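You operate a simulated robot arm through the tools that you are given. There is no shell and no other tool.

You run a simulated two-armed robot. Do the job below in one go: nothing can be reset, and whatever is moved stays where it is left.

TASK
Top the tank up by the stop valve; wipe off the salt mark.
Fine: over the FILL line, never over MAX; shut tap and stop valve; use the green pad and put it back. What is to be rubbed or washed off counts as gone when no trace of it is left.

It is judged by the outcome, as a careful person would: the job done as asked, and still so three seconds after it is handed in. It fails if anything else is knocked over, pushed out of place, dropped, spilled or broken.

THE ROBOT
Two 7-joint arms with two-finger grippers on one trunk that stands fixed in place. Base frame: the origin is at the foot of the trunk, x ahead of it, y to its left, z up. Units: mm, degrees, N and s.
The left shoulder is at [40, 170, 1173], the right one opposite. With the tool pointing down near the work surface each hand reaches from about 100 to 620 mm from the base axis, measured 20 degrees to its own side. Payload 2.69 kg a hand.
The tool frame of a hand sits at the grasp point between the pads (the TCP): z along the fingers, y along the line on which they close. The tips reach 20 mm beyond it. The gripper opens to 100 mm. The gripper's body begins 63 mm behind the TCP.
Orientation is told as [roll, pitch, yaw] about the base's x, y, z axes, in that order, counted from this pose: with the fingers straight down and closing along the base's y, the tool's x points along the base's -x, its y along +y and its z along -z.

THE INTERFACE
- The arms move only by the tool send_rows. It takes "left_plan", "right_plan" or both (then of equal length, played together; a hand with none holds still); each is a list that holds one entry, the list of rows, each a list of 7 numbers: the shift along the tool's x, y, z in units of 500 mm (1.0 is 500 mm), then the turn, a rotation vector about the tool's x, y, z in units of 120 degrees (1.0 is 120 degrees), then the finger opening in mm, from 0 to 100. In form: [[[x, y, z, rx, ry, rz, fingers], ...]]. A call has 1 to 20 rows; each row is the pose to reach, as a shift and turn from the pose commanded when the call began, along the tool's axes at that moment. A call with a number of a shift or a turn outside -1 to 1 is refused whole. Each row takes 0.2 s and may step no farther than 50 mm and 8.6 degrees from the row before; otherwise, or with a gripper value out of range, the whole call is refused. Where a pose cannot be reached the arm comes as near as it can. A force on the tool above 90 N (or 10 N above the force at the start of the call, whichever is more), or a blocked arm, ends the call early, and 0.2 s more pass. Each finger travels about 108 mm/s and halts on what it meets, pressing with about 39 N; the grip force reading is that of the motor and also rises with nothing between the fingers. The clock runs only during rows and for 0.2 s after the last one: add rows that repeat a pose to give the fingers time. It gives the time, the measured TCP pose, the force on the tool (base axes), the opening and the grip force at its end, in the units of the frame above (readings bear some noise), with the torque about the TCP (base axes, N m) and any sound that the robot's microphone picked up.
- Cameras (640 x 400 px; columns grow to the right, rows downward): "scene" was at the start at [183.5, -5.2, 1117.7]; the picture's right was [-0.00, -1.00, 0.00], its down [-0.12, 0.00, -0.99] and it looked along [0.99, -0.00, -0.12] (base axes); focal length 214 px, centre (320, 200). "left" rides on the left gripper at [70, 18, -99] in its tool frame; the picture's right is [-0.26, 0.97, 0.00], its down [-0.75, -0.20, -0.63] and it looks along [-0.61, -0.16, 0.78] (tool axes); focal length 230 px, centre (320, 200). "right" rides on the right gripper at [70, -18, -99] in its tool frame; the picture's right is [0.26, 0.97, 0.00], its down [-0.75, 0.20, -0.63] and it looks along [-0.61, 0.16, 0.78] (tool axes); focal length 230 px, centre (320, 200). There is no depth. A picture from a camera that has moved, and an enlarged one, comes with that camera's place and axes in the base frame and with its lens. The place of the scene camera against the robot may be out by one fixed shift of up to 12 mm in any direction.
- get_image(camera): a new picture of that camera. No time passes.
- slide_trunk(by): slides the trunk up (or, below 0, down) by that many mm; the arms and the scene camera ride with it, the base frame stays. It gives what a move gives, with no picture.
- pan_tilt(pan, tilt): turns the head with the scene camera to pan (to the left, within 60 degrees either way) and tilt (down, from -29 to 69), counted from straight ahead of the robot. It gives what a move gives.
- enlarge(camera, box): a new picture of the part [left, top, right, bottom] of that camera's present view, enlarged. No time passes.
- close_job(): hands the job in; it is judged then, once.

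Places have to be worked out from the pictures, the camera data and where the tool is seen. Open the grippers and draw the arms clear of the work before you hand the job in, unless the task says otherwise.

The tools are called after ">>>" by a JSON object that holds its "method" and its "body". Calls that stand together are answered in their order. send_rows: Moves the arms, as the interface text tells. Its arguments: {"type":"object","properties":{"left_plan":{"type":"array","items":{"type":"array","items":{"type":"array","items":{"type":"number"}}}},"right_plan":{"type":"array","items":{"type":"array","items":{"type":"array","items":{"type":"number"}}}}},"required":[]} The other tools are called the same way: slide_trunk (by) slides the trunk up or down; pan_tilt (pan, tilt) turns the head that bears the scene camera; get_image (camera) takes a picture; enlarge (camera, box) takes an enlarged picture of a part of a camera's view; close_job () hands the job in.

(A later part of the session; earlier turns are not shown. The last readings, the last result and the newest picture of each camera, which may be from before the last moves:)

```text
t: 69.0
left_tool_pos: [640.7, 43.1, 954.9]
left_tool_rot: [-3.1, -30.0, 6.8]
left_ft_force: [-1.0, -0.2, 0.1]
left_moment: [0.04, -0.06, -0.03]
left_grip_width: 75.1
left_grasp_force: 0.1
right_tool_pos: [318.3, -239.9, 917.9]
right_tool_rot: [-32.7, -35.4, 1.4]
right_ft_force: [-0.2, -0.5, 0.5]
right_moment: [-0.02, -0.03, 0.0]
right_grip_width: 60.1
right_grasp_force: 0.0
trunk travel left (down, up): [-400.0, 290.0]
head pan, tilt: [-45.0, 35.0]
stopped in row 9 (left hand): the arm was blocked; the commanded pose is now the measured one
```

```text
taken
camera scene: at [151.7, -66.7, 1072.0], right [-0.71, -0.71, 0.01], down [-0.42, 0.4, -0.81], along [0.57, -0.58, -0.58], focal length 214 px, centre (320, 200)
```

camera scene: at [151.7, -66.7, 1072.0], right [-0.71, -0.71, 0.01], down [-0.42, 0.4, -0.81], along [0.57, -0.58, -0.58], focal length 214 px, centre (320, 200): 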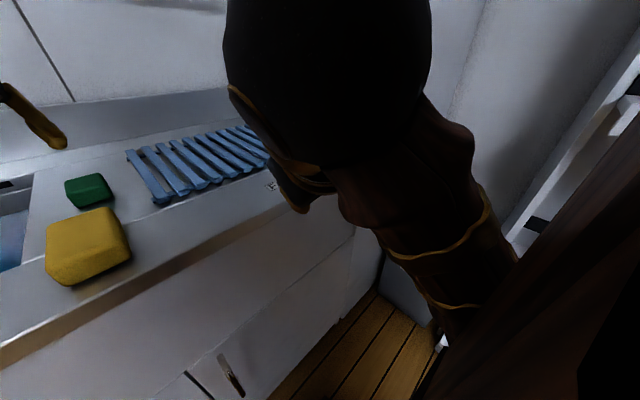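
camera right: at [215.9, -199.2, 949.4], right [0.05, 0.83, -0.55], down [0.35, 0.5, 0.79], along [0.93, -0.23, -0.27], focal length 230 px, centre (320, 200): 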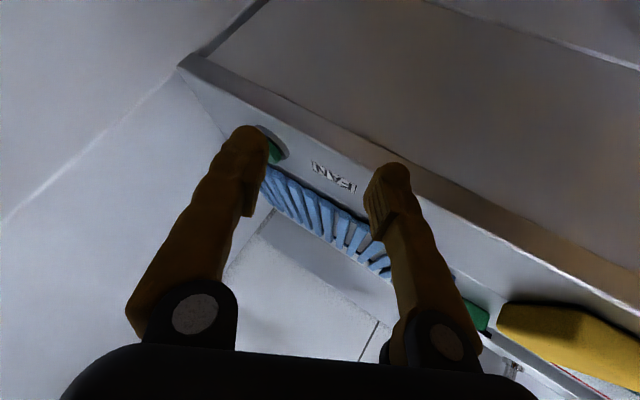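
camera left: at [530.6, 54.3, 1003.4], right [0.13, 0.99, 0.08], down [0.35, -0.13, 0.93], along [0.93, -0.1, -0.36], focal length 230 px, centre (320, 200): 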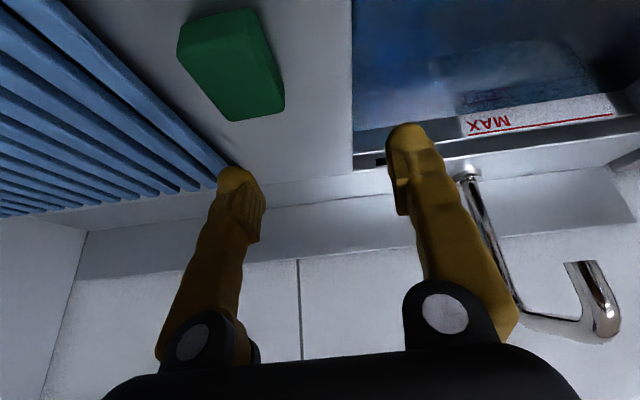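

The left arm was blocked short and the right hand was nudged, so the two arms are touching. I'll look at how they lie.

>>> {"method": "pan_tilt", "body": {"pan": 0, "tilt": 30}}

>>> {"method": "get_image", "body": {"camera": "scene"}}

```text
t: 70.2
left_tool_pos: [644.1, 39.5, 961.4]
left_tool_rot: [-3.5, -30.4, 6.8]
left_ft_force: [-0.8, -0.3, -0.3]
left_moment: [-0.02, 0.0, -0.01]
left_grip_width: 75.0
left_grasp_force: 0.0
right_tool_pos: [318.9, -240.7, 914.1]
right_tool_rot: [-32.8, -35.3, 1.4]
right_ft_force: [0.3, -0.7, 0.0]
right_moment: [0.01, -0.02, -0.04]
right_grip_width: 60.1
right_grasp_force: 0.1
trunk travel left (down, up): [-400.0, 290.0]
head pan, tilt: [0.0, 30.0]
```

```text
taken
camera scene: at [181.1, -5.2, 1079.0], right [0.0, -1.0, 0.0], down [-0.51, 0.0, -0.86], along [0.86, 0.0, -0.51], focal length 214 px, centre (320, 200)
```

scene: 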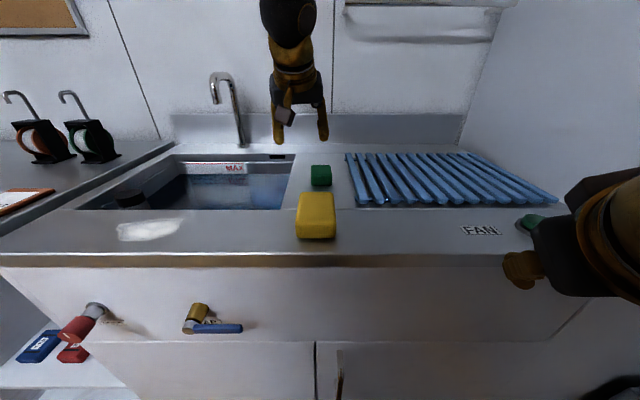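

The left forearm crosses in front of the head. I'll look up and to each side to see where the links are close.

>>> {"method": "pan_tilt", "body": {"pan": -15, "tilt": -20}}

>>> {"method": "get_image", "body": {"camera": "scene"}}

>>> {"method": "get_image", "body": {"camera": "right"}}

```text
t: 71.3
left_tool_pos: [645.5, 40.3, 963.8]
left_tool_rot: [-3.6, -30.7, 6.8]
left_ft_force: [0.1, 0.1, 0.3]
left_moment: [0.02, -0.01, 0.0]
left_grip_width: 74.9
left_grasp_force: 0.1
right_tool_pos: [318.8, -240.5, 915.8]
right_tool_rot: [-32.7, -35.2, 1.4]
right_ft_force: [-0.6, 1.0, 0.0]
right_moment: [0.01, 0.04, -0.03]
right_grip_width: 60.1
right_grasp_force: 0.0
trunk travel left (down, up): [-400.0, 290.0]
head pan, tilt: [-15.0, -20.0]
```

```text
taken
camera scene: at [165.5, -24.8, 1156.8], right [-0.26, -0.97, 0.0], down [0.31, -0.09, -0.95], along [0.91, -0.24, 0.33], focal length 214 px, centre (320, 200)
```

scene: 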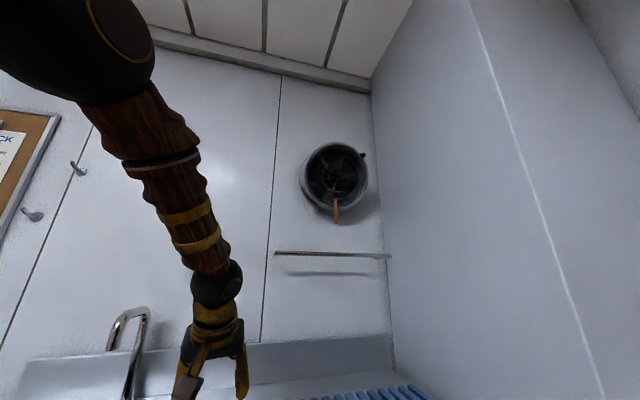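

```text
taken
camera right: at [206.7, -206.1, 950.4], right [0.07, 0.81, -0.58], down [0.36, 0.52, 0.78], along [0.93, -0.26, -0.26], focal length 230 px, centre (320, 200)
```

right: 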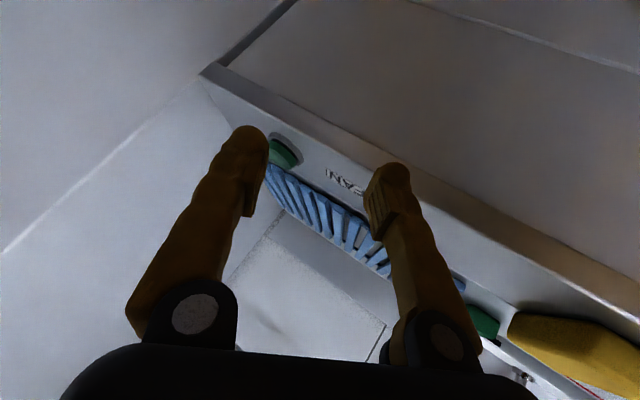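

The left elbow is raised just in front of the head, so the head turned right probably blocked it; now the head faces nearly forward. I'll try the remaining 43 mm sideways again gently.

>>> {"method": "send_rows", "body": {"left_plan": [[[0.019, -0.027, 0.021, 0, 0, 0, 75], [0.038, -0.054, 0.043, 0, 0, 0, 75], [0.057, -0.081, 0.064, 0, 0, 0, 75], [0.057, -0.081, 0.064, 0, 0, 0, 75]]]}}

>>> {"method": "get_image", "body": {"camera": "left"}}

>>> {"method": "get_image", "body": {"camera": "scene"}}

```text
t: 72.5
left_tool_pos: [637.6, 31.7, 930.0]
left_tool_rot: [-4.8, -30.6, 11.3]
left_ft_force: [-0.4, -0.9, 0.0]
left_moment: [-0.01, -0.06, 0.02]
left_grip_width: 75.0
left_grasp_force: 0.1
right_tool_pos: [311.0, -246.8, 914.0]
right_tool_rot: [-35.5, -34.9, 1.7]
right_ft_force: [-0.6, 0.7, 0.0]
right_moment: [-0.01, -0.02, 0.03]
right_grip_width: 59.8
right_grasp_force: 0.1
trunk travel left (down, up): [-400.0, 290.0]
head pan, tilt: [-15.0, -20.0]
stopped in row 4 (left hand): the arm was blocked; the commanded pose is now the measured one
```

```text
taken
camera left: at [525.8, 36.2, 977.4], right [0.07, 1.0, 0.06], down [0.34, -0.08, 0.94], along [0.94, -0.04, -0.34], focal length 230 px, centre (320, 200)
```

left: 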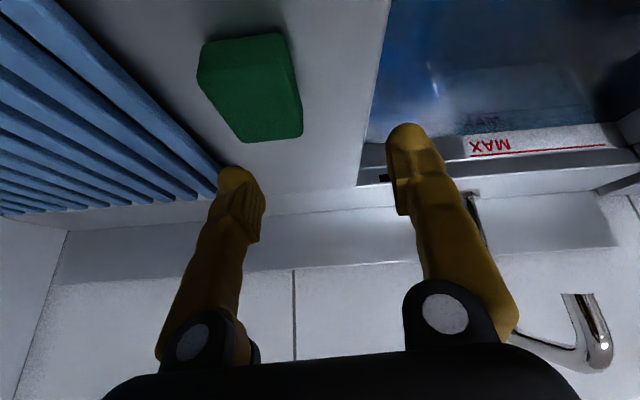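

```text
taken
camera scene: at [164.4, -23.9, 1157.1], right [-0.26, -0.97, 0.01], down [0.32, -0.09, -0.94], along [0.91, -0.24, 0.33], focal length 214 px, centre (320, 200)
```

scene: 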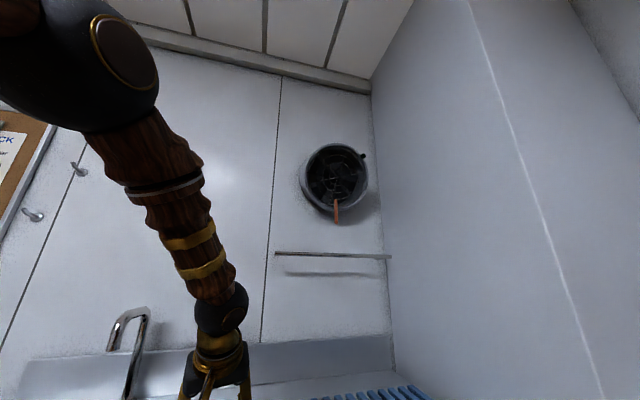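

Again blocked, with no force at the hand: some link of the left arm is catching near the head (the right hand's small drift is only its sag after the stop). I'll look toward the left elbow and shoulder to see.

>>> {"method": "pan_tilt", "body": {"pan": 45, "tilt": -29}}

>>> {"method": "get_image", "body": {"camera": "scene"}}

```text
t: 73.8
left_tool_pos: [640.5, 28.6, 937.6]
left_tool_rot: [-5.5, -31.2, 11.5]
left_ft_force: [-0.4, 0.5, 0.0]
left_moment: [0.01, 0.01, -0.02]
left_grip_width: 74.8
left_grasp_force: 0.1
right_tool_pos: [311.0, -248.0, 911.6]
right_tool_rot: [-35.4, -34.6, 1.9]
right_ft_force: [-0.1, -0.3, 0.5]
right_moment: [-0.01, -0.01, 0.01]
right_grip_width: 60.4
right_grasp_force: 0.1
trunk travel left (down, up): [-400.0, 290.0]
head pan, tilt: [45.0, -28.6]
```

```text
taken
camera scene: at [139.6, 42.2, 1168.2], right [0.71, -0.71, -0.01], down [0.32, 0.34, -0.88], along [0.63, 0.62, 0.47], focal length 214 px, centre (320, 200)
```

scene: 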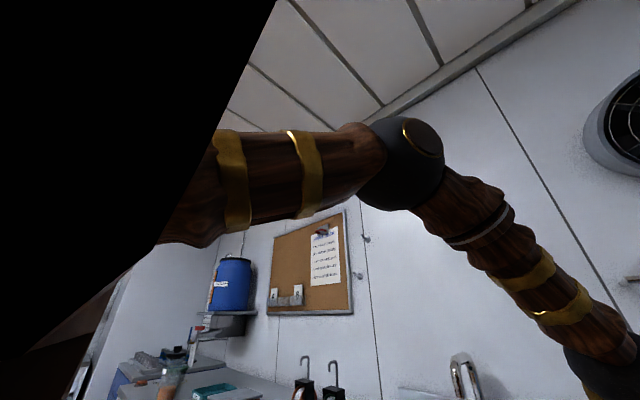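

The left elbow is riding high (about (340, 113, 1313)) in an awkward posture left over from the valve work. Before re-seating the arm, I'll zoom in on the pad from here to fix its exact place and angle.

>>> {"method": "enlarge", "body": {"camera": "left", "box": [160, 0, 360, 160]}}

```text
2.50 times, centred on (260, 80) of left
camera zoom: at [528.9, 32.7, 983.8], right [0.07, 1.0, 0.05], down [0.33, -0.08, 0.94], along [0.94, -0.05, -0.34], focal length 575 px, centre (470, 500)
```

zoom: 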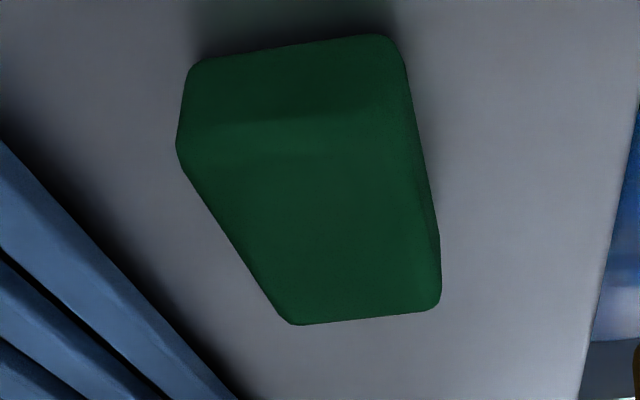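

From this view the pad spans x 617–680, y -31 to 18, square to the counter, with its top near z 863. I'll retract the left hand to a relaxed tool-down pose to re-seat the arm, and set the head forward.

>>> {"method": "send_rows", "body": {"left_plan": [[[0.027, 0.031, -0.064, -0.0023, 0.033, 0.01, 75], [0.053, 0.062, -0.128, -0.0047, 0.065, 0.02, 75], [0.08, 0.092, -0.191, -0.007, 0.098, 0.03, 75], [0.107, 0.123, -0.255, -0.0093, 0.131, 0.04, 75], [0.133, 0.154, -0.319, -0.0116, 0.163, 0.05, 75], [0.16, 0.185, -0.383, -0.014, 0.196, 0.06, 75], [0.186, 0.215, -0.446, -0.0163, 0.228, 0.07, 75], [0.213, 0.246, -0.51, -0.0186, 0.261, 0.08, 75], [0.213, 0.246, -0.51, -0.0186, 0.261, 0.08, 75]]]}}

>>> {"method": "pan_tilt", "body": {"pan": 30, "tilt": 0}}

>>> {"method": "get_image", "body": {"camera": "scene"}}

```text
t: 75.8
left_tool_pos: [396.2, 118.4, 1090.8]
left_tool_rot: [1.1, -0.6, -1.8]
left_ft_force: [0.3, -0.2, -0.5]
left_moment: [-0.05, 0.03, -0.04]
left_grip_width: 75.0
left_grasp_force: 0.0
right_tool_pos: [310.8, -249.2, 911.6]
right_tool_rot: [-35.4, -34.5, 1.8]
right_ft_force: [0.2, 1.2, 0.4]
right_moment: [0.01, -0.01, 0.02]
right_grip_width: 60.1
right_grasp_force: 0.0
trunk travel left (down, up): [-400.0, 290.0]
head pan, tilt: [45.0, -28.6]
```

```text
t: 76.8
left_tool_pos: [394.6, 119.1, 1090.3]
left_tool_rot: [0.9, -0.6, -1.8]
left_ft_force: [0.1, 0.4, -0.6]
left_moment: [-0.03, 0.0, -0.01]
left_grip_width: 74.9
left_grasp_force: 0.1
right_tool_pos: [310.5, -248.2, 913.0]
right_tool_rot: [-35.7, -34.4, 1.9]
right_ft_force: [0.3, -0.2, 0.1]
right_moment: [0.02, 0.0, -0.01]
right_grip_width: 60.3
right_grasp_force: 0.0
trunk travel left (down, up): [-400.0, 290.0]
head pan, tilt: [30.0, 0.0]
```

```text
taken
camera scene: at [169.2, 39.9, 1127.6], right [0.5, -0.87, -0.01], down [-0.02, 0.0, -1.0], along [0.87, 0.5, -0.01], focal length 214 px, centre (320, 200)
```

scene: 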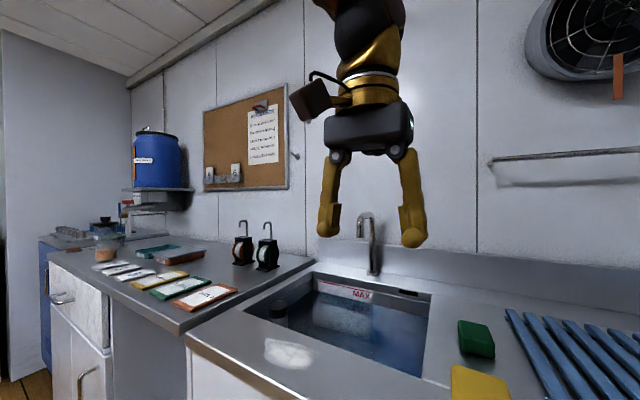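

The hand is relaxed and tool-down at (395, 119, 1090). Now I'll test the sideways swing to y≈-5 here, while retracted.

>>> {"method": "send_rows", "body": {"left_plan": [[[0, -0.06, 0, 0, 0, 0, 75], [0, -0.12, 0, 0, 0, 0, 75], [0, -0.18, 0, 0, 0, 0, 75], [0, -0.245, 0, 0, 0, 0, 75], [0, -0.245, 0, 0, 0, 0, 75]]]}}

>>> {"method": "get_image", "body": {"camera": "scene"}}

```text
t: 78.0
left_tool_pos: [392.3, -4.5, 1088.3]
left_tool_rot: [1.0, -0.7, -1.8]
left_ft_force: [-0.3, 0.5, 0.0]
left_moment: [-0.04, 0.0, 0.0]
left_grip_width: 75.0
left_grasp_force: 0.0
right_tool_pos: [311.2, -247.9, 911.2]
right_tool_rot: [-35.6, -34.4, 1.9]
right_ft_force: [-0.3, 0.5, -0.4]
right_moment: [0.01, -0.01, 0.01]
right_grip_width: 59.7
right_grasp_force: 0.3
trunk travel left (down, up): [-400.0, 290.0]
head pan, tilt: [30.0, 0.0]
```

```text
taken
camera scene: at [169.3, 40.1, 1127.6], right [0.5, -0.87, -0.01], down [-0.02, 0.0, -1.0], along [0.87, 0.5, -0.01], focal length 214 px, centre (320, 200)
```

scene: 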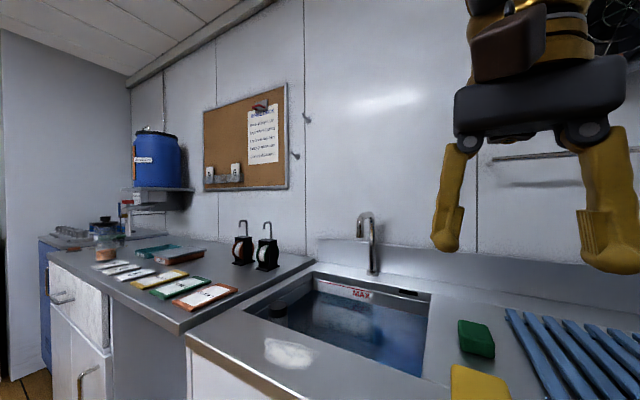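

No block this way. From here I'll extend straight forward to (640, -5, 950) while tilting 30°.

>>> {"method": "send_rows", "body": {"left_plan": [[[-0.062, 0.002, 0.034, 0.001, -0.031, -0.002, 75], [-0.124, 0.004, 0.069, 0.002, -0.061, -0.004, 75], [-0.186, 0.006, 0.103, 0.003, -0.092, -0.006, 75], [-0.248, 0.008, 0.138, 0.004, -0.122, -0.008, 75], [-0.31, 0.01, 0.172, 0.005, -0.153, -0.01, 75], [-0.372, 0.012, 0.207, 0.006, -0.184, -0.012, 75], [-0.434, 0.014, 0.241, 0.007, -0.214, -0.014, 75], [-0.496, 0.016, 0.276, 0.008, -0.245, -0.015, 75], [-0.496, 0.016, 0.276, 0.008, -0.245, -0.015, 75]]]}}

>>> {"method": "get_image", "body": {"camera": "left"}}

```text
t: 80.2
left_tool_pos: [644.4, 42.6, 963.3]
left_tool_rot: [-3.4, -30.1, 6.6]
left_ft_force: [0.2, 0.8, 0.5]
left_moment: [-0.01, -0.08, 0.0]
left_grip_width: 75.0
left_grasp_force: 0.2
right_tool_pos: [302.5, -256.8, 912.1]
right_tool_rot: [-38.4, -34.4, 1.9]
right_ft_force: [-0.7, 0.3, 0.4]
right_moment: [0.06, -0.04, 0.01]
right_grip_width: 59.9
right_grasp_force: 0.1
trunk travel left (down, up): [-400.0, 290.0]
head pan, tilt: [30.0, 0.0]
stopped in row 9 (left hand): the arm was blocked; the commanded pose is now the measured one
```

```text
taken
camera left: at [533.9, 55.2, 1013.5], right [0.14, 0.99, 0.08], down [0.35, -0.12, 0.93], along [0.93, -0.1, -0.36], focal length 230 px, centre (320, 200)
```

left: 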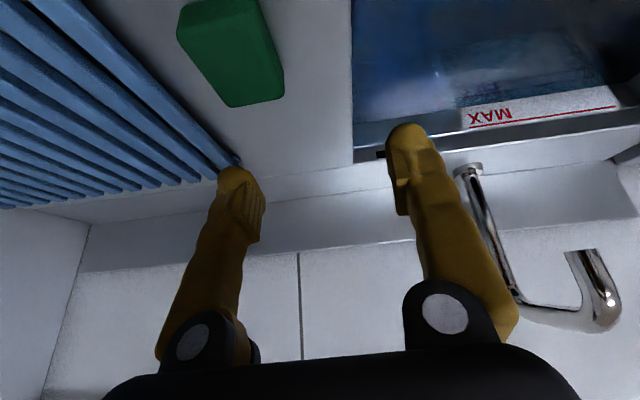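

The same block occurs at full stretch regardless of the head, but the earlier try got farther sideways when lower. I'll descend to z≈900 here (well above the pad top at 863) and then try sideways again.

>>> {"method": "send_rows", "body": {"left_plan": [[[0.02, 0.0, 0.035, 0, 0, 0, 75], [0.04, 0.0, 0.07, 0, 0, 0, 75], [0.06, 0.0, 0.105, 0, 0, 0, 75], [0.06, 0.0, 0.105, 0, 0, 0, 75]]]}}

>>> {"method": "send_rows", "body": {"left_plan": [[[0, -0.02, 0, 0, 0, 0.01, 75], [0, -0.04, 0, 0, 0, 0.02, 75], [0, -0.06, 0, 0, 0, 0.03, 75]]]}}

>>> {"method": "get_image", "body": {"camera": "left"}}

```text
t: 81.4
left_tool_pos: [644.5, 70.1, 919.7]
left_tool_rot: [-5.3, -30.7, 11.0]
left_ft_force: [-0.2, -0.9, -1.0]
left_moment: [0.05, -0.05, 0.01]
left_grip_width: 74.9
left_grasp_force: 0.0
right_tool_pos: [297.1, -263.3, 911.7]
right_tool_rot: [-41.0, -34.3, 2.2]
right_ft_force: [0.3, 0.4, 0.1]
right_moment: [0.0, 0.0, 0.01]
right_grip_width: 59.9
right_grasp_force: 0.1
trunk travel left (down, up): [-400.0, 290.0]
head pan, tilt: [30.0, 0.0]
stopped in row 4 (left hand): the arm was blocked; the commanded pose is now the measured one
```

```text
t: 82.4
left_tool_pos: [644.7, 69.5, 938.0]
left_tool_rot: [-5.5, -31.6, 11.6]
left_ft_force: [-1.0, 0.4, -0.2]
left_moment: [0.0, -0.05, 0.0]
left_grip_width: 74.8
left_grasp_force: 0.1
right_tool_pos: [291.0, -271.5, 912.1]
right_tool_rot: [-43.5, -34.4, 2.4]
right_ft_force: [0.2, 0.0, 0.2]
right_moment: [0.02, -0.03, -0.02]
right_grip_width: 60.0
right_grasp_force: 0.0
trunk travel left (down, up): [-400.0, 290.0]
head pan, tilt: [30.0, 0.0]
stopped in row 3 (left hand): the arm was blocked; the commanded pose is now the measured one
```

```text
taken
camera left: at [532.6, 74.2, 983.2], right [0.07, 1.0, 0.06], down [0.32, -0.08, 0.94], along [0.94, -0.05, -0.33], focal length 230 px, centre (320, 200)
```

left: 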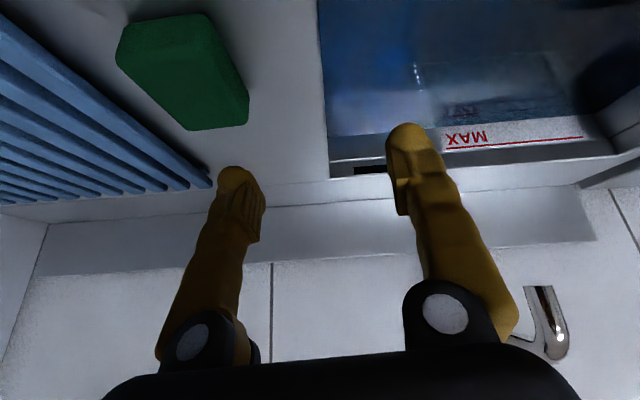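

The arm is being pushed outward as it lowers, so its upper link is riding against the head. I'll retract, turn the head away to the right, and lower the trunk 200 mm so the upper arm passes above it.

>>> {"method": "send_rows", "body": {"left_plan": [[[0.014, 0.001, -0.072, -0.002, 0.03, 0.009, 75], [0.028, 0.002, -0.144, -0.004, 0.059, 0.018, 75], [0.042, 0.003, -0.217, -0.006, 0.089, 0.027, 75], [0.056, 0.004, -0.289, -0.008, 0.118, 0.036, 75], [0.07, 0.005, -0.361, -0.009, 0.148, 0.044, 75], [0.084, 0.006, -0.433, -0.011, 0.177, 0.053, 75], [0.098, 0.007, -0.506, -0.013, 0.207, 0.062, 75], [0.112, 0.008, -0.578, -0.015, 0.236, 0.071, 75], [0.126, 0.009, -0.65, -0.017, 0.266, 0.08, 75], [0.126, 0.009, -0.65, -0.017, 0.266, 0.08, 75]]]}}

>>> {"method": "pan_tilt", "body": {"pan": -50, "tilt": 30}}

>>> {"method": "get_image", "body": {"camera": "scene"}}

```text
t: 84.6
left_tool_pos: [413.0, 45.2, 1184.8]
left_tool_rot: [0.5, -0.9, -2.0]
left_ft_force: [0.0, 0.5, 0.0]
left_moment: [0.0, 0.05, 0.02]
left_grip_width: 74.8
left_grasp_force: 0.0
right_tool_pos: [290.0, -274.0, 910.4]
right_tool_rot: [-43.6, -33.9, 2.4]
right_ft_force: [-0.4, 0.4, -0.6]
right_moment: [0.04, -0.02, -0.03]
right_grip_width: 59.8
right_grasp_force: 0.1
trunk travel left (down, up): [-400.0, 290.0]
head pan, tilt: [30.0, 0.0]
```

```text
t: 86.1
left_tool_pos: [413.1, 45.5, 1184.9]
left_tool_rot: [0.6, -1.1, -1.9]
left_ft_force: [0.1, 0.2, -0.6]
left_moment: [0.01, 0.03, 0.02]
left_grip_width: 75.2
left_grasp_force: 0.1
right_tool_pos: [289.6, -274.3, 909.4]
right_tool_rot: [-43.7, -33.9, 2.6]
right_ft_force: [0.4, 0.6, -1.0]
right_moment: [0.01, -0.03, -0.02]
right_grip_width: 60.0
right_grasp_force: 0.1
trunk travel left (down, up): [-400.0, 290.0]
head pan, tilt: [-50.0, 30.0]
```

```text
taken
camera scene: at [148.8, -74.4, 1079.6], right [-0.77, -0.64, 0.01], down [-0.34, 0.38, -0.86], along [0.55, -0.66, -0.51], focal length 214 px, centre (320, 200)
```

scene: 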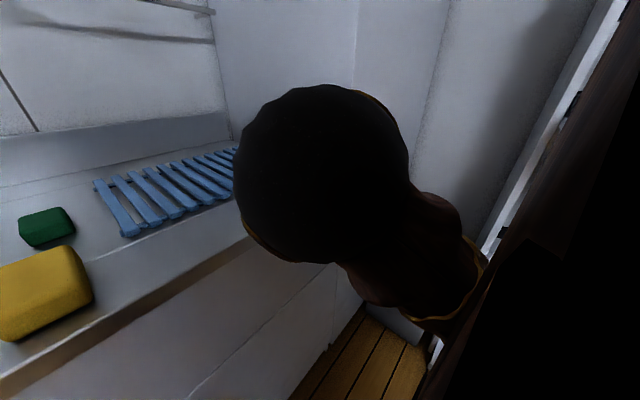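

Head turned away, left hand high at (413, 45, 1185), right hand in free space in front of the panel. I'll lower the trunk 200 mm.

>>> {"method": "slide_trunk", "body": {"by": -200}}

>>> {"method": "get_image", "body": {"camera": "left"}}

>>> {"method": "get_image", "body": {"camera": "right"}}

```text
t: 88.3
left_tool_pos: [413.0, 44.9, 984.3]
left_tool_rot: [0.6, -1.1, -1.9]
left_ft_force: [0.5, 0.2, -0.1]
left_moment: [-0.02, 0.0, -0.02]
left_grip_width: 75.3
left_grasp_force: 0.1
right_tool_pos: [287.2, -272.1, 709.2]
right_tool_rot: [-43.4, -33.7, 2.6]
right_ft_force: [0.2, 0.5, -0.4]
right_moment: [0.03, 0.02, 0.01]
right_grip_width: 59.8
right_grasp_force: 0.2
trunk travel left (down, up): [-200.0, 490.0]
head pan, tilt: [-50.0, 30.0]
```

```text
taken
camera left: at [342.9, 64.6, 1082.5], right [0.29, 0.96, 0.01], down [0.73, -0.23, 0.64], along [0.62, -0.18, -0.77], focal length 230 px, centre (320, 200)
```

left: 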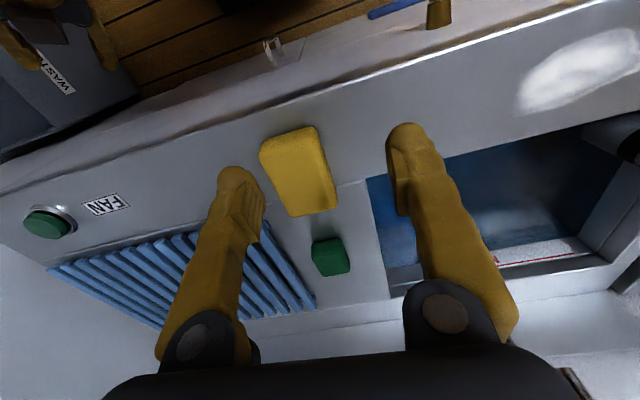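

```text
taken
camera right: at [179.3, -223.7, 740.4], right [0.12, 0.71, -0.7], down [0.42, 0.6, 0.68], along [0.9, -0.38, -0.22], focal length 230 px, centre (320, 200)
```

right: 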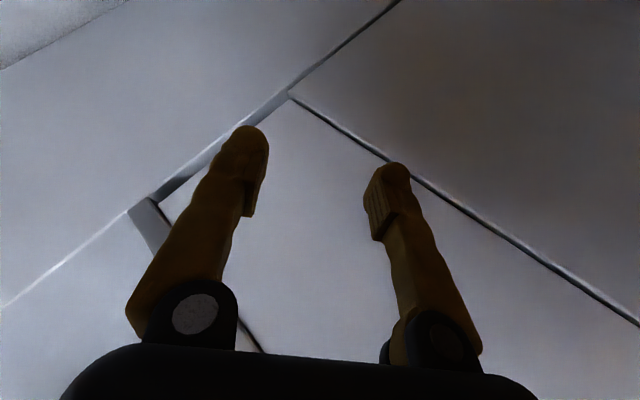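

The trunk is down and both hands are clear. I'll extend the left hand again to above the pad at (640, -5, 930), tilting 30°.

>>> {"method": "send_rows", "body": {"left_plan": [[[-0.057, -0.011, 0.013, 0.001, -0.03, -0.002, 75], [-0.114, -0.021, 0.027, 0.001, -0.06, -0.004, 75], [-0.171, -0.032, 0.04, 0.002, -0.09, -0.006, 75], [-0.229, -0.043, 0.054, 0.003, -0.12, -0.008, 75], [-0.286, -0.053, 0.067, 0.003, -0.15, -0.01, 75], [-0.343, -0.064, 0.081, 0.004, -0.18, -0.012, 75], [-0.4, -0.074, 0.094, 0.005, -0.21, -0.014, 75], [-0.457, -0.085, 0.108, 0.005, -0.24, -0.016, 75], [-0.457, -0.085, 0.108, 0.005, -0.24, -0.016, 75]]]}}

>>> {"method": "get_image", "body": {"camera": "left"}}

```text
t: 90.5
left_tool_pos: [638.4, 27.9, 976.0]
left_tool_rot: [-4.8, -32.0, 5.7]
left_ft_force: [-1.3, -0.6, 0.6]
left_moment: [0.03, -0.11, 0.06]
left_grip_width: 75.0
left_grasp_force: 0.2
right_tool_pos: [281.6, -279.5, 712.0]
right_tool_rot: [-45.5, -34.6, 2.7]
right_ft_force: [-1.0, -0.5, 0.3]
right_moment: [0.06, 0.01, 0.08]
right_grip_width: 59.8
right_grasp_force: 0.0
trunk travel left (down, up): [-200.0, 490.0]
head pan, tilt: [-50.0, 30.0]
stopped in row 9 (left hand): the arm was blocked; the commanded pose is now the measured one
```

```text
taken
camera left: at [526.9, 43.9, 1020.0], right [0.17, 0.98, 0.07], down [0.31, -0.12, 0.94], along [0.94, -0.14, -0.32], focal length 230 px, centre (320, 200)
```

left: 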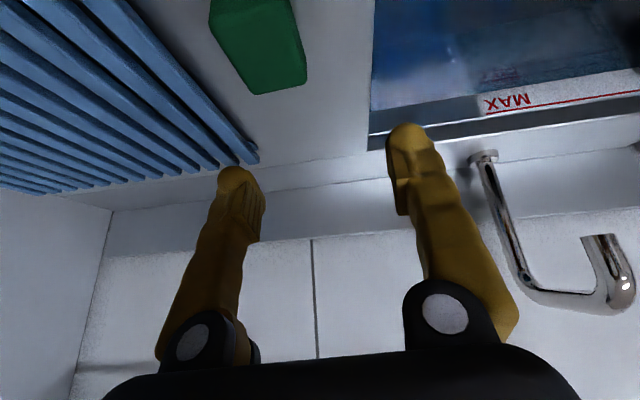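

It's still being held off, now mostly in height. I need to see the contact, so I'll turn the head to look along the left upper arm.

>>> {"method": "pan_tilt", "body": {"pan": 60, "tilt": -10}}

>>> {"method": "get_image", "body": {"camera": "scene"}}

>>> {"method": "pan_tilt", "body": {"pan": 20, "tilt": -29}}

>>> {"method": "get_image", "body": {"camera": "scene"}}

```text
t: 92.4
left_tool_pos: [642.6, 30.9, 971.7]
left_tool_rot: [-5.0, -31.5, 5.8]
left_ft_force: [-1.6, -0.6, 0.5]
left_moment: [0.0, -0.02, -0.01]
left_grip_width: 75.2
left_grasp_force: 0.1
right_tool_pos: [281.3, -279.3, 711.0]
right_tool_rot: [-45.5, -34.0, 2.8]
right_ft_force: [0.3, 0.0, 0.3]
right_moment: [-0.01, 0.0, 0.01]
right_grip_width: 60.1
right_grasp_force: 0.2
trunk travel left (down, up): [-200.0, 490.0]
head pan, tilt: [60.0, -10.0]
```

```text
taken
camera scene: at [130.5, 67.8, 943.4], right [0.87, -0.5, -0.01], down [0.07, 0.15, -0.99], along [0.5, 0.85, 0.17], focal length 214 px, centre (320, 200)
```

scene: 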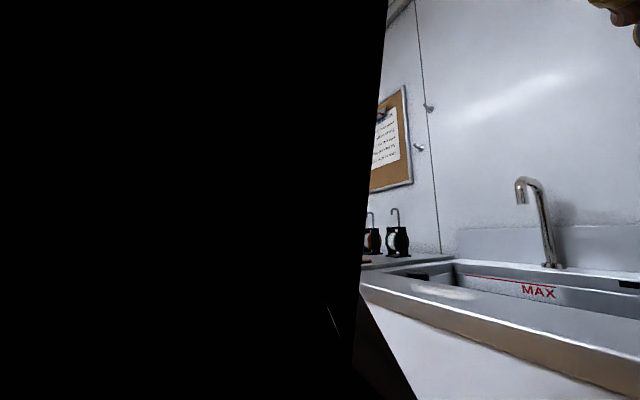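

```text
t: 93.4
left_tool_pos: [641.6, 30.0, 972.5]
left_tool_rot: [-5.0, -31.7, 5.7]
left_ft_force: [-0.6, 0.2, 0.3]
left_moment: [0.03, 0.03, -0.01]
left_grip_width: 75.1
left_grasp_force: 0.0
right_tool_pos: [283.1, -280.0, 710.0]
right_tool_rot: [-45.7, -33.9, 2.7]
right_ft_force: [-0.4, 0.3, 0.2]
right_moment: [0.01, -0.02, 0.02]
right_grip_width: 60.2
right_grasp_force: 0.0
trunk travel left (down, up): [-200.0, 490.0]
head pan, tilt: [20.0, -28.6]
```

```text
taken
camera scene: at [151.7, 17.8, 967.9], right [0.34, -0.94, -0.01], down [0.43, 0.16, -0.89], along [0.83, 0.3, 0.46], focal length 214 px, centre (320, 200)
```

scene: 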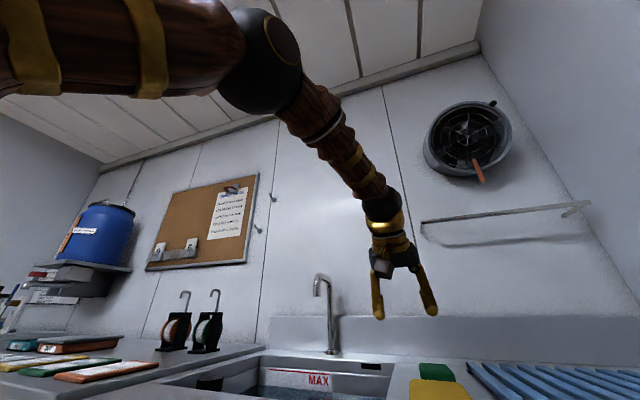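

All the blocks fit one joint: the left shoulder can't swing inward past the head's side, and it got worse with the head turned left. I'll tip the head fully down, away from the arm, and try the last bit again.

>>> {"method": "pan_tilt", "body": {"pan": -20, "tilt": 69}}

>>> {"method": "send_rows", "body": {"left_plan": [[[0.016, -0.021, 0.023, -0.006, 0.004, 0.014, 75], [0.032, -0.043, 0.047, -0.012, 0.009, 0.028, 75], [0.048, -0.064, 0.07, -0.0175, 0.013, 0.042, 75], [0.048, -0.064, 0.07, -0.0175, 0.013, 0.042, 75]]]}}

>>> {"method": "get_image", "body": {"camera": "scene"}}

>>> {"method": "get_image", "body": {"camera": "left"}}

```text
t: 95.2
left_tool_pos: [643.6, 30.4, 972.7]
left_tool_rot: [-5.0, -31.7, 5.8]
left_ft_force: [0.2, -0.2, 0.0]
left_moment: [0.0, -0.01, -0.02]
left_grip_width: 75.2
left_grasp_force: 0.1
right_tool_pos: [282.5, -280.7, 710.3]
right_tool_rot: [-45.7, -33.9, 2.8]
right_ft_force: [-0.3, -0.6, -0.2]
right_moment: [-0.01, 0.02, 0.0]
right_grip_width: 60.0
right_grasp_force: 0.0
trunk travel left (down, up): [-200.0, 490.0]
head pan, tilt: [-20.0, 68.8]
```

```text
t: 96.4
left_tool_pos: [639.7, 28.7, 971.8]
left_tool_rot: [-4.1, -32.3, 5.6]
left_ft_force: [0.1, 0.3, 0.3]
left_moment: [0.07, -0.06, 0.01]
left_grip_width: 75.1
left_grasp_force: 0.0
right_tool_pos: [276.3, -287.7, 713.2]
right_tool_rot: [-47.9, -34.6, 2.9]
right_ft_force: [-1.3, -0.3, -0.6]
right_moment: [0.03, -0.05, 0.06]
right_grip_width: 60.1
right_grasp_force: 0.1
trunk travel left (down, up): [-200.0, 490.0]
head pan, tilt: [-20.0, 68.8]
stopped in row 4 (left hand): the arm was blocked; the commanded pose is now the measured one
```

```text
taken
camera scene: at [136.4, -25.0, 828.7], right [-0.34, -0.94, 0.0], down [-0.88, 0.32, -0.35], along [0.33, -0.12, -0.94], focal length 214 px, centre (320, 200)
```

scene: 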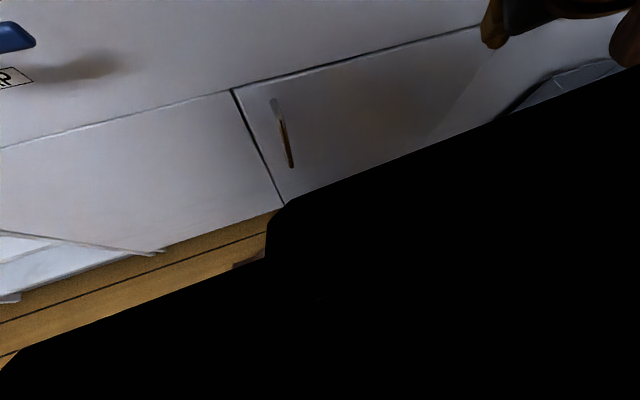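

```text
taken
camera left: at [528.1, 43.1, 1016.2], right [0.16, 0.98, 0.08], down [0.3, -0.12, 0.94], along [0.94, -0.13, -0.32], focal length 230 px, centre (320, 200)
```

left: 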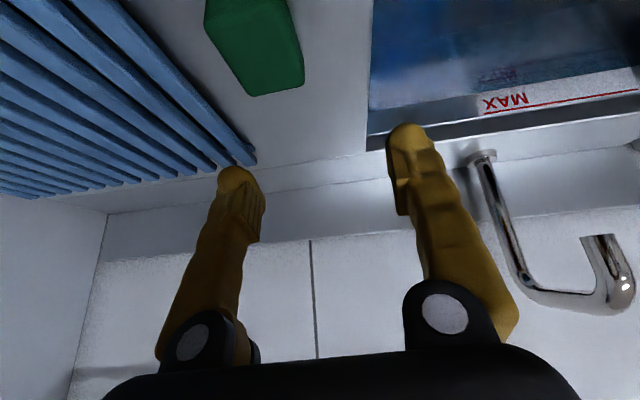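

No change with the head down, so this is a shoulder limit: the upper arm can't swing further inward when it's this low. I'll instead hold the hand higher relative to the shoulder and lean it slightly (6° roll, 6° yaw) so the wrist stays left, and then use the trunk to lower it onto the pad.

>>> {"method": "send_rows", "body": {"left_plan": [[[-0.025, -0.025, -0.036, 0.022, 0.004, 0.027, 75], [-0.051, -0.051, -0.071, 0.044, 0.007, 0.054, 75], [-0.076, -0.076, -0.107, 0.066, 0.011, 0.081, 75], [-0.076, -0.076, -0.107, 0.066, 0.011, 0.081, 75]]]}}

>>> {"method": "get_image", "body": {"camera": "left"}}

```text
t: 97.4
left_tool_pos: [652.5, -4.5, 1038.4]
left_tool_rot: [-6.3, -31.6, -5.8]
left_ft_force: [0.4, 0.4, 0.0]
left_moment: [0.0, 0.01, -0.01]
left_grip_width: 74.9
left_grasp_force: 0.1
right_tool_pos: [277.6, -286.1, 710.2]
right_tool_rot: [-47.9, -34.1, 2.8]
right_ft_force: [-0.1, -0.3, -0.3]
right_moment: [0.0, -0.01, 0.02]
right_grip_width: 59.8
right_grasp_force: 0.2
trunk travel left (down, up): [-200.0, 490.0]
head pan, tilt: [-20.0, 68.8]
```

```text
taken
camera left: at [546.4, 35.5, 1083.0], right [0.37, 0.93, 0.05], down [0.29, -0.16, 0.94], along [0.88, -0.34, -0.32], focal length 230 px, centre (320, 200)
```

left: 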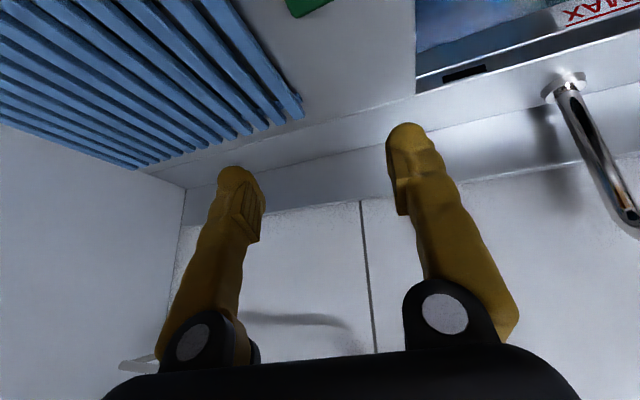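

The hand reached it exactly: (652, -4, 1038). I'll keep this arm posture and lower it with the trunk in stages, first 100 mm.

>>> {"method": "slide_trunk", "body": {"by": -100}}

>>> {"method": "get_image", "body": {"camera": "left"}}

>>> {"method": "get_image", "body": {"camera": "right"}}

```text
t: 98.7
left_tool_pos: [650.6, -3.7, 938.2]
left_tool_rot: [-6.2, -31.6, -5.8]
left_ft_force: [0.0, 0.5, 0.1]
left_moment: [-0.01, 0.02, -0.01]
left_grip_width: 74.8
left_grasp_force: 0.0
right_tool_pos: [274.8, -288.0, 611.2]
right_tool_rot: [-47.9, -34.0, 3.0]
right_ft_force: [-0.7, 0.1, 1.1]
right_moment: [0.01, 0.02, -0.01]
right_grip_width: 60.1
right_grasp_force: 0.1
trunk travel left (down, up): [-100.0, 590.0]
head pan, tilt: [-20.0, 68.8]
```

```text
taken
camera left: at [546.0, 35.7, 982.8], right [0.37, 0.93, 0.05], down [0.28, -0.16, 0.95], along [0.88, -0.34, -0.32], focal length 230 px, centre (320, 200)
```

left: 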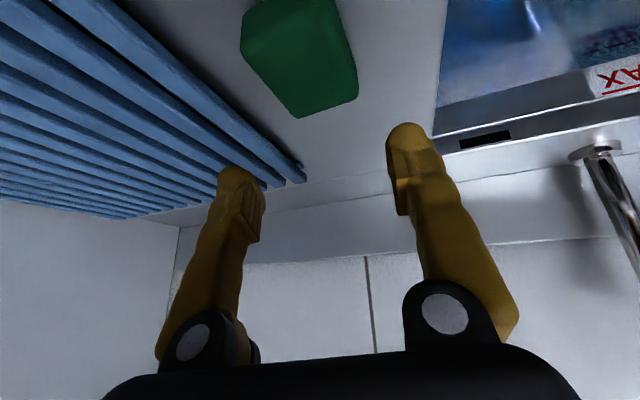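

```text
taken
camera right: at [169.2, -231.9, 637.4], right [0.15, 0.66, -0.74], down [0.44, 0.63, 0.65], along [0.89, -0.42, -0.19], focal length 230 px, centre (320, 200)
```

right: 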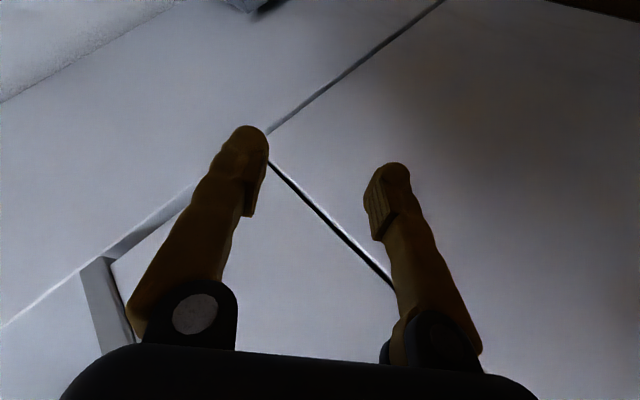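

The camera confirms the pad is square between y -31 and 18 with its far edge at x≈678, so the fingers straddle it. I'll lower a further 64 mm, to about z 874.

>>> {"method": "slide_trunk", "body": {"by": -64}}

>>> {"method": "get_image", "body": {"camera": "left"}}

```text
t: 99.7
left_tool_pos: [650.6, -4.0, 875.4]
left_tool_rot: [-6.1, -31.8, -5.7]
left_ft_force: [1.3, 0.0, 8.0]
left_moment: [0.34, -0.08, -0.09]
left_grip_width: 75.0
left_grasp_force: 0.1
right_tool_pos: [274.0, -286.5, 546.2]
right_tool_rot: [-47.9, -33.9, 2.9]
right_ft_force: [0.7, 0.0, -0.2]
right_moment: [0.01, -0.01, 0.01]
right_grip_width: 60.0
right_grasp_force: 0.0
trunk travel left (down, up): [-36.0, 654.0]
head pan, tilt: [-20.0, 68.8]
```

```text
taken
camera left: at [545.5, 35.9, 920.0], right [0.37, 0.93, 0.05], down [0.28, -0.16, 0.95], along [0.89, -0.34, -0.32], focal length 230 px, centre (320, 200)
```

left: 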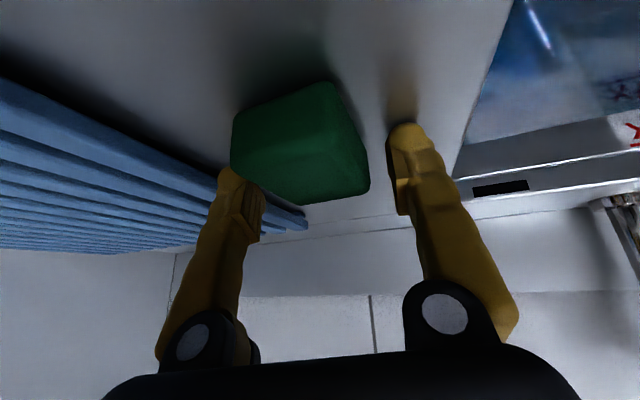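

An 8 N touch at the left fingertip with TCP z 875 tells me the counter is really at z≈848, so the pad is 848–873 and its centre about (639, -4). I'll lift 3 mm, shift back 14 mm to centre on it, and close.

>>> {"method": "send_rows", "body": {"left_plan": [[[0.01, -0.002, -0.01, 0, 0, 0, 75], [0.0204, -0.005, -0.0194, 0, 0, 0, 75], [0.0204, -0.005, -0.0194, 0, 0, 0, 60], [0.0204, -0.005, -0.0194, 0, 0, 0, 45], [0.0204, -0.005, -0.0194, 0, 0, 0, 35], [0.0204, -0.005, -0.0194, 0, 0, 0, 35], [0.0204, -0.005, -0.0194, 0, 0, 0, 35]]]}}

>>> {"method": "get_image", "body": {"camera": "left"}}

```text
t: 101.3
left_tool_pos: [636.2, -3.1, 875.5]
left_tool_rot: [-6.2, -31.5, -5.8]
left_ft_force: [-0.2, 1.3, -0.1]
left_moment: [-0.02, 0.03, -0.01]
left_grip_width: 47.7
left_grasp_force: 39.4
right_tool_pos: [274.3, -287.0, 545.9]
right_tool_rot: [-47.7, -33.9, 3.0]
right_ft_force: [0.4, 0.5, -0.4]
right_moment: [0.01, 0.01, 0.0]
right_grip_width: 60.0
right_grasp_force: 0.0
trunk travel left (down, up): [-36.0, 654.0]
head pan, tilt: [-20.0, 68.8]
```

```text
taken
camera left: at [530.7, 36.2, 921.2], right [0.37, 0.93, 0.05], down [0.29, -0.16, 0.94], along [0.88, -0.34, -0.32], focal length 230 px, centre (320, 200)
```

left: 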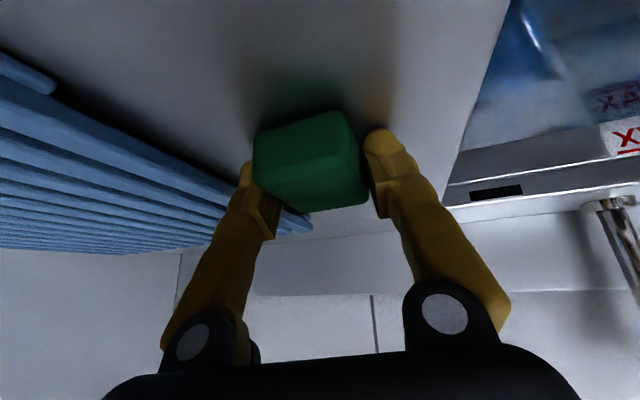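

The pad is gripped (47.7 mm, 39 N) at TCP (636, -3, 875.5); I'll note that as the return pose. I'll raise the trunk 300 mm to lift it.

>>> {"method": "slide_trunk", "body": {"by": 300}}

>>> {"method": "pan_tilt", "body": {"pan": 0, "tilt": 40}}

>>> {"method": "get_image", "body": {"camera": "left"}}

>>> {"method": "get_image", "body": {"camera": "scene"}}

```text
t: 104.3
left_tool_pos: [637.8, -4.2, 1175.8]
left_tool_rot: [-6.1, -31.6, -5.7]
left_ft_force: [0.1, -0.1, -0.5]
left_moment: [0.0, -0.03, 0.0]
left_grip_width: 46.4
left_grasp_force: 38.9
right_tool_pos: [277.7, -288.1, 846.7]
right_tool_rot: [-48.2, -34.1, 2.8]
right_ft_force: [-0.2, 0.2, 0.4]
right_moment: [-0.02, 0.01, 0.01]
right_grip_width: 60.0
right_grasp_force: 0.1
trunk travel left (down, up): [-336.0, 354.0]
head pan, tilt: [-20.0, 68.8]
```

```text
t: 105.2
left_tool_pos: [637.3, -3.8, 1176.7]
left_tool_rot: [-6.2, -31.6, -5.6]
left_ft_force: [-0.6, -0.7, 0.0]
left_moment: [0.01, 0.0, 0.02]
left_grip_width: 46.4
left_grasp_force: 39.5
right_tool_pos: [278.8, -288.5, 846.8]
right_tool_rot: [-48.3, -34.0, 2.8]
right_ft_force: [0.1, 0.9, -0.9]
right_moment: [-0.01, 0.01, 0.03]
right_grip_width: 59.8
right_grasp_force: 0.0
trunk travel left (down, up): [-336.0, 354.0]
head pan, tilt: [0.0, 40.0]
```

```text
taken
camera left: at [531.6, 36.1, 1221.5], right [0.37, 0.93, 0.05], down [0.29, -0.16, 0.94], along [0.88, -0.34, -0.32], focal length 230 px, centre (320, 200)
```

left: 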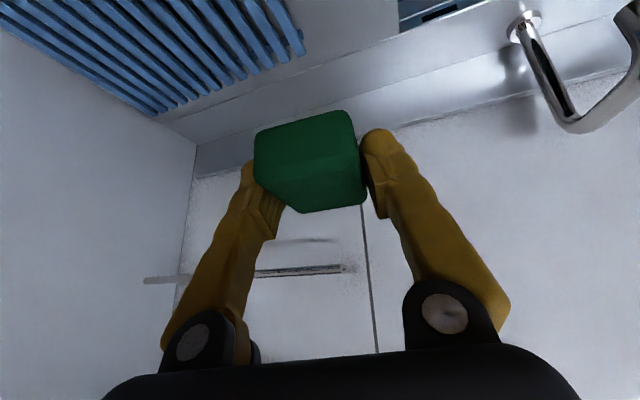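

```text
taken
camera scene: at [174.3, -5.2, 999.7], right [0.0, -1.0, 0.0], down [-0.66, 0.0, -0.75], along [0.75, 0.0, -0.66], focal length 214 px, centre (320, 200)
```

scene: 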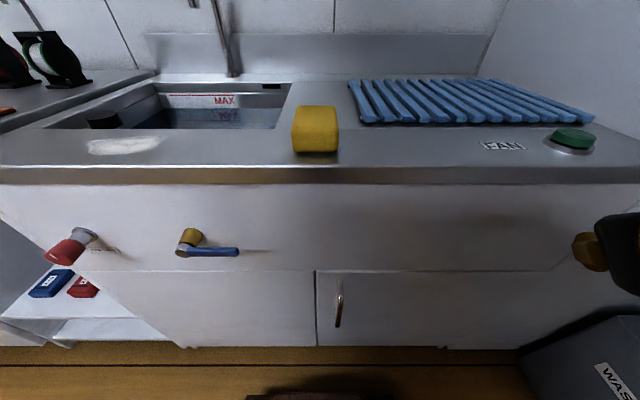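

The pad is held and the counter area is clear; the TAP lever lies horizontal and the stop-valve mark is up. I'll check how the pad sits in the fingers before wiping.

>>> {"method": "enlarge", "body": {"camera": "left", "box": [220, 90, 420, 230]}}

>>> {"method": "enlarge", "body": {"camera": "scene", "box": [40, 80, 340, 180]}}

```text
2.86 times, centred on (320, 160) of left
camera zoom: at [531.6, 36.1, 1221.5], right [0.37, 0.93, 0.05], down [0.29, -0.16, 0.94], along [0.88, -0.34, -0.32], focal length 657 px, centre (320, 314)
```

zoom: 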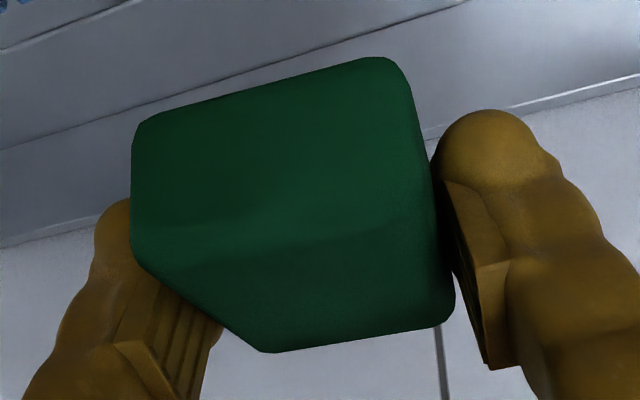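

```text
2.13 times, centred on (190, 130) of scene
camera zoom: at [174.3, -5.2, 999.7], right [0.0, -1.0, 0.0], down [-0.66, 0.0, -0.75], along [0.75, 0.0, -0.66], focal length 458 px, centre (597, 349)
```

zoom: 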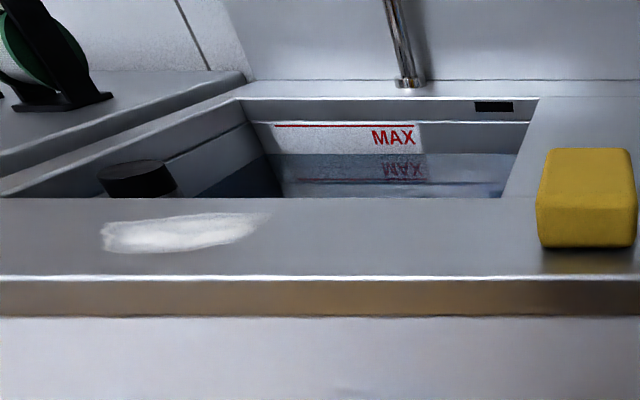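

The pad sits squarely enough in the fingers. The salt spans about x 429–483, y 234–343 on the front rim; I'll carry the pad to hover above it.

>>> {"method": "send_rows", "body": {"left_plan": [[[0.061, 0.056, 0.012, -0.002, 0, 0, 35], [0.123, 0.112, 0.023, -0.005, 0, 0, 35], [0.184, 0.169, 0.035, -0.007, 0.001, 0, 35], [0.246, 0.225, 0.047, -0.01, 0.001, 0, 35], [0.307, 0.281, 0.058, -0.012, 0.001, 0, 35], [0.368, 0.337, 0.07, -0.015, 0.001, 0, 35], [0.43, 0.393, 0.082, -0.017, 0.001, 0, 35], [0.491, 0.45, 0.094, -0.02, 0.002, 0, 35], [0.553, 0.506, 0.105, -0.022, 0.002, 0, 35], [0.614, 0.562, 0.117, -0.0246, 0.002, 0, 35], [0.614, 0.562, 0.117, -0.0246, 0.002, 0, 35]]]}}

>>> {"method": "get_image", "body": {"camera": "left"}}

>>> {"method": "get_image", "body": {"camera": "scene"}}

```text
t: 107.7
left_tool_pos: [446.0, 291.2, 938.4]
left_tool_rot: [-3.4, -31.4, -5.8]
left_ft_force: [-0.2, 0.2, -0.6]
left_moment: [0.01, 0.0, -0.02]
left_grip_width: 46.1
left_grasp_force: 38.9
right_tool_pos: [277.6, -288.1, 846.3]
right_tool_rot: [-48.3, -33.9, 3.0]
right_ft_force: [0.6, -0.2, 0.2]
right_moment: [-0.03, 0.01, 0.0]
right_grip_width: 60.0
right_grasp_force: 0.1
trunk travel left (down, up): [-336.0, 354.0]
head pan, tilt: [0.0, 40.0]
```

```text
taken
camera left: at [340.4, 325.2, 985.1], right [0.34, 0.93, 0.09], down [0.29, -0.19, 0.94], along [0.89, -0.3, -0.34], focal length 230 px, centre (320, 200)
```

left: 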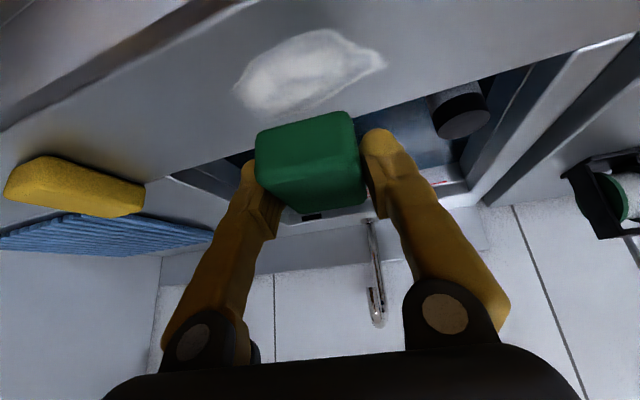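

```text
taken
camera scene: at [174.2, -5.2, 999.8], right [0.0, -1.0, 0.0], down [-0.66, 0.0, -0.75], along [0.75, 0.0, -0.66], focal length 214 px, centre (320, 200)
```

scene: 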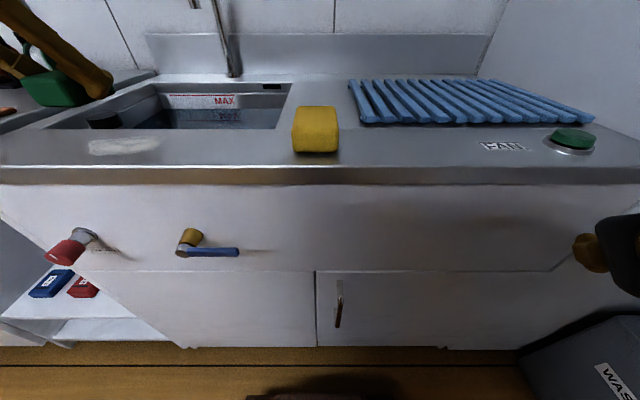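

The left camera confirms the salt at x 429–483, y 229–341. I'll come down beside its right end, at about (443, 212), and find the contact.

>>> {"method": "send_rows", "body": {"left_plan": [[[0.017, -0.05, 0.038, 0, 0, 0, 35], [0.035, -0.101, 0.076, 0, 0, 0, 35], [0.0518, -0.1514, 0.1134, 0, 0, 0, 35], [0.055, -0.151, 0.1185, 0, 0, 0, 35], [0.058, -0.1508, 0.1236, 0, 0, 0, 35]]]}}

>>> {"method": "get_image", "body": {"camera": "left"}}

```text
t: 108.8
left_tool_pos: [445.3, 210.6, 875.7]
left_tool_rot: [-3.2, -31.6, -5.8]
left_ft_force: [-1.4, -0.7, 8.2]
left_moment: [0.05, 0.29, 0.0]
left_grip_width: 46.1
left_grasp_force: 39.2
right_tool_pos: [276.7, -288.3, 846.5]
right_tool_rot: [-48.4, -33.9, 3.0]
right_ft_force: [-0.4, 0.2, 0.0]
right_moment: [-0.04, -0.01, 0.03]
right_grip_width: 60.1
right_grasp_force: 0.0
trunk travel left (down, up): [-336.0, 354.0]
head pan, tilt: [0.0, 40.0]
```

```text
taken
camera left: at [338.7, 245.8, 921.9], right [0.34, 0.93, 0.09], down [0.29, -0.19, 0.94], along [0.89, -0.3, -0.33], focal length 230 px, centre (320, 200)
```

left: 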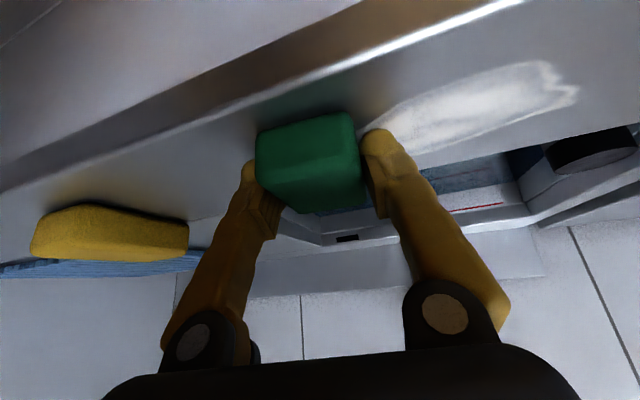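

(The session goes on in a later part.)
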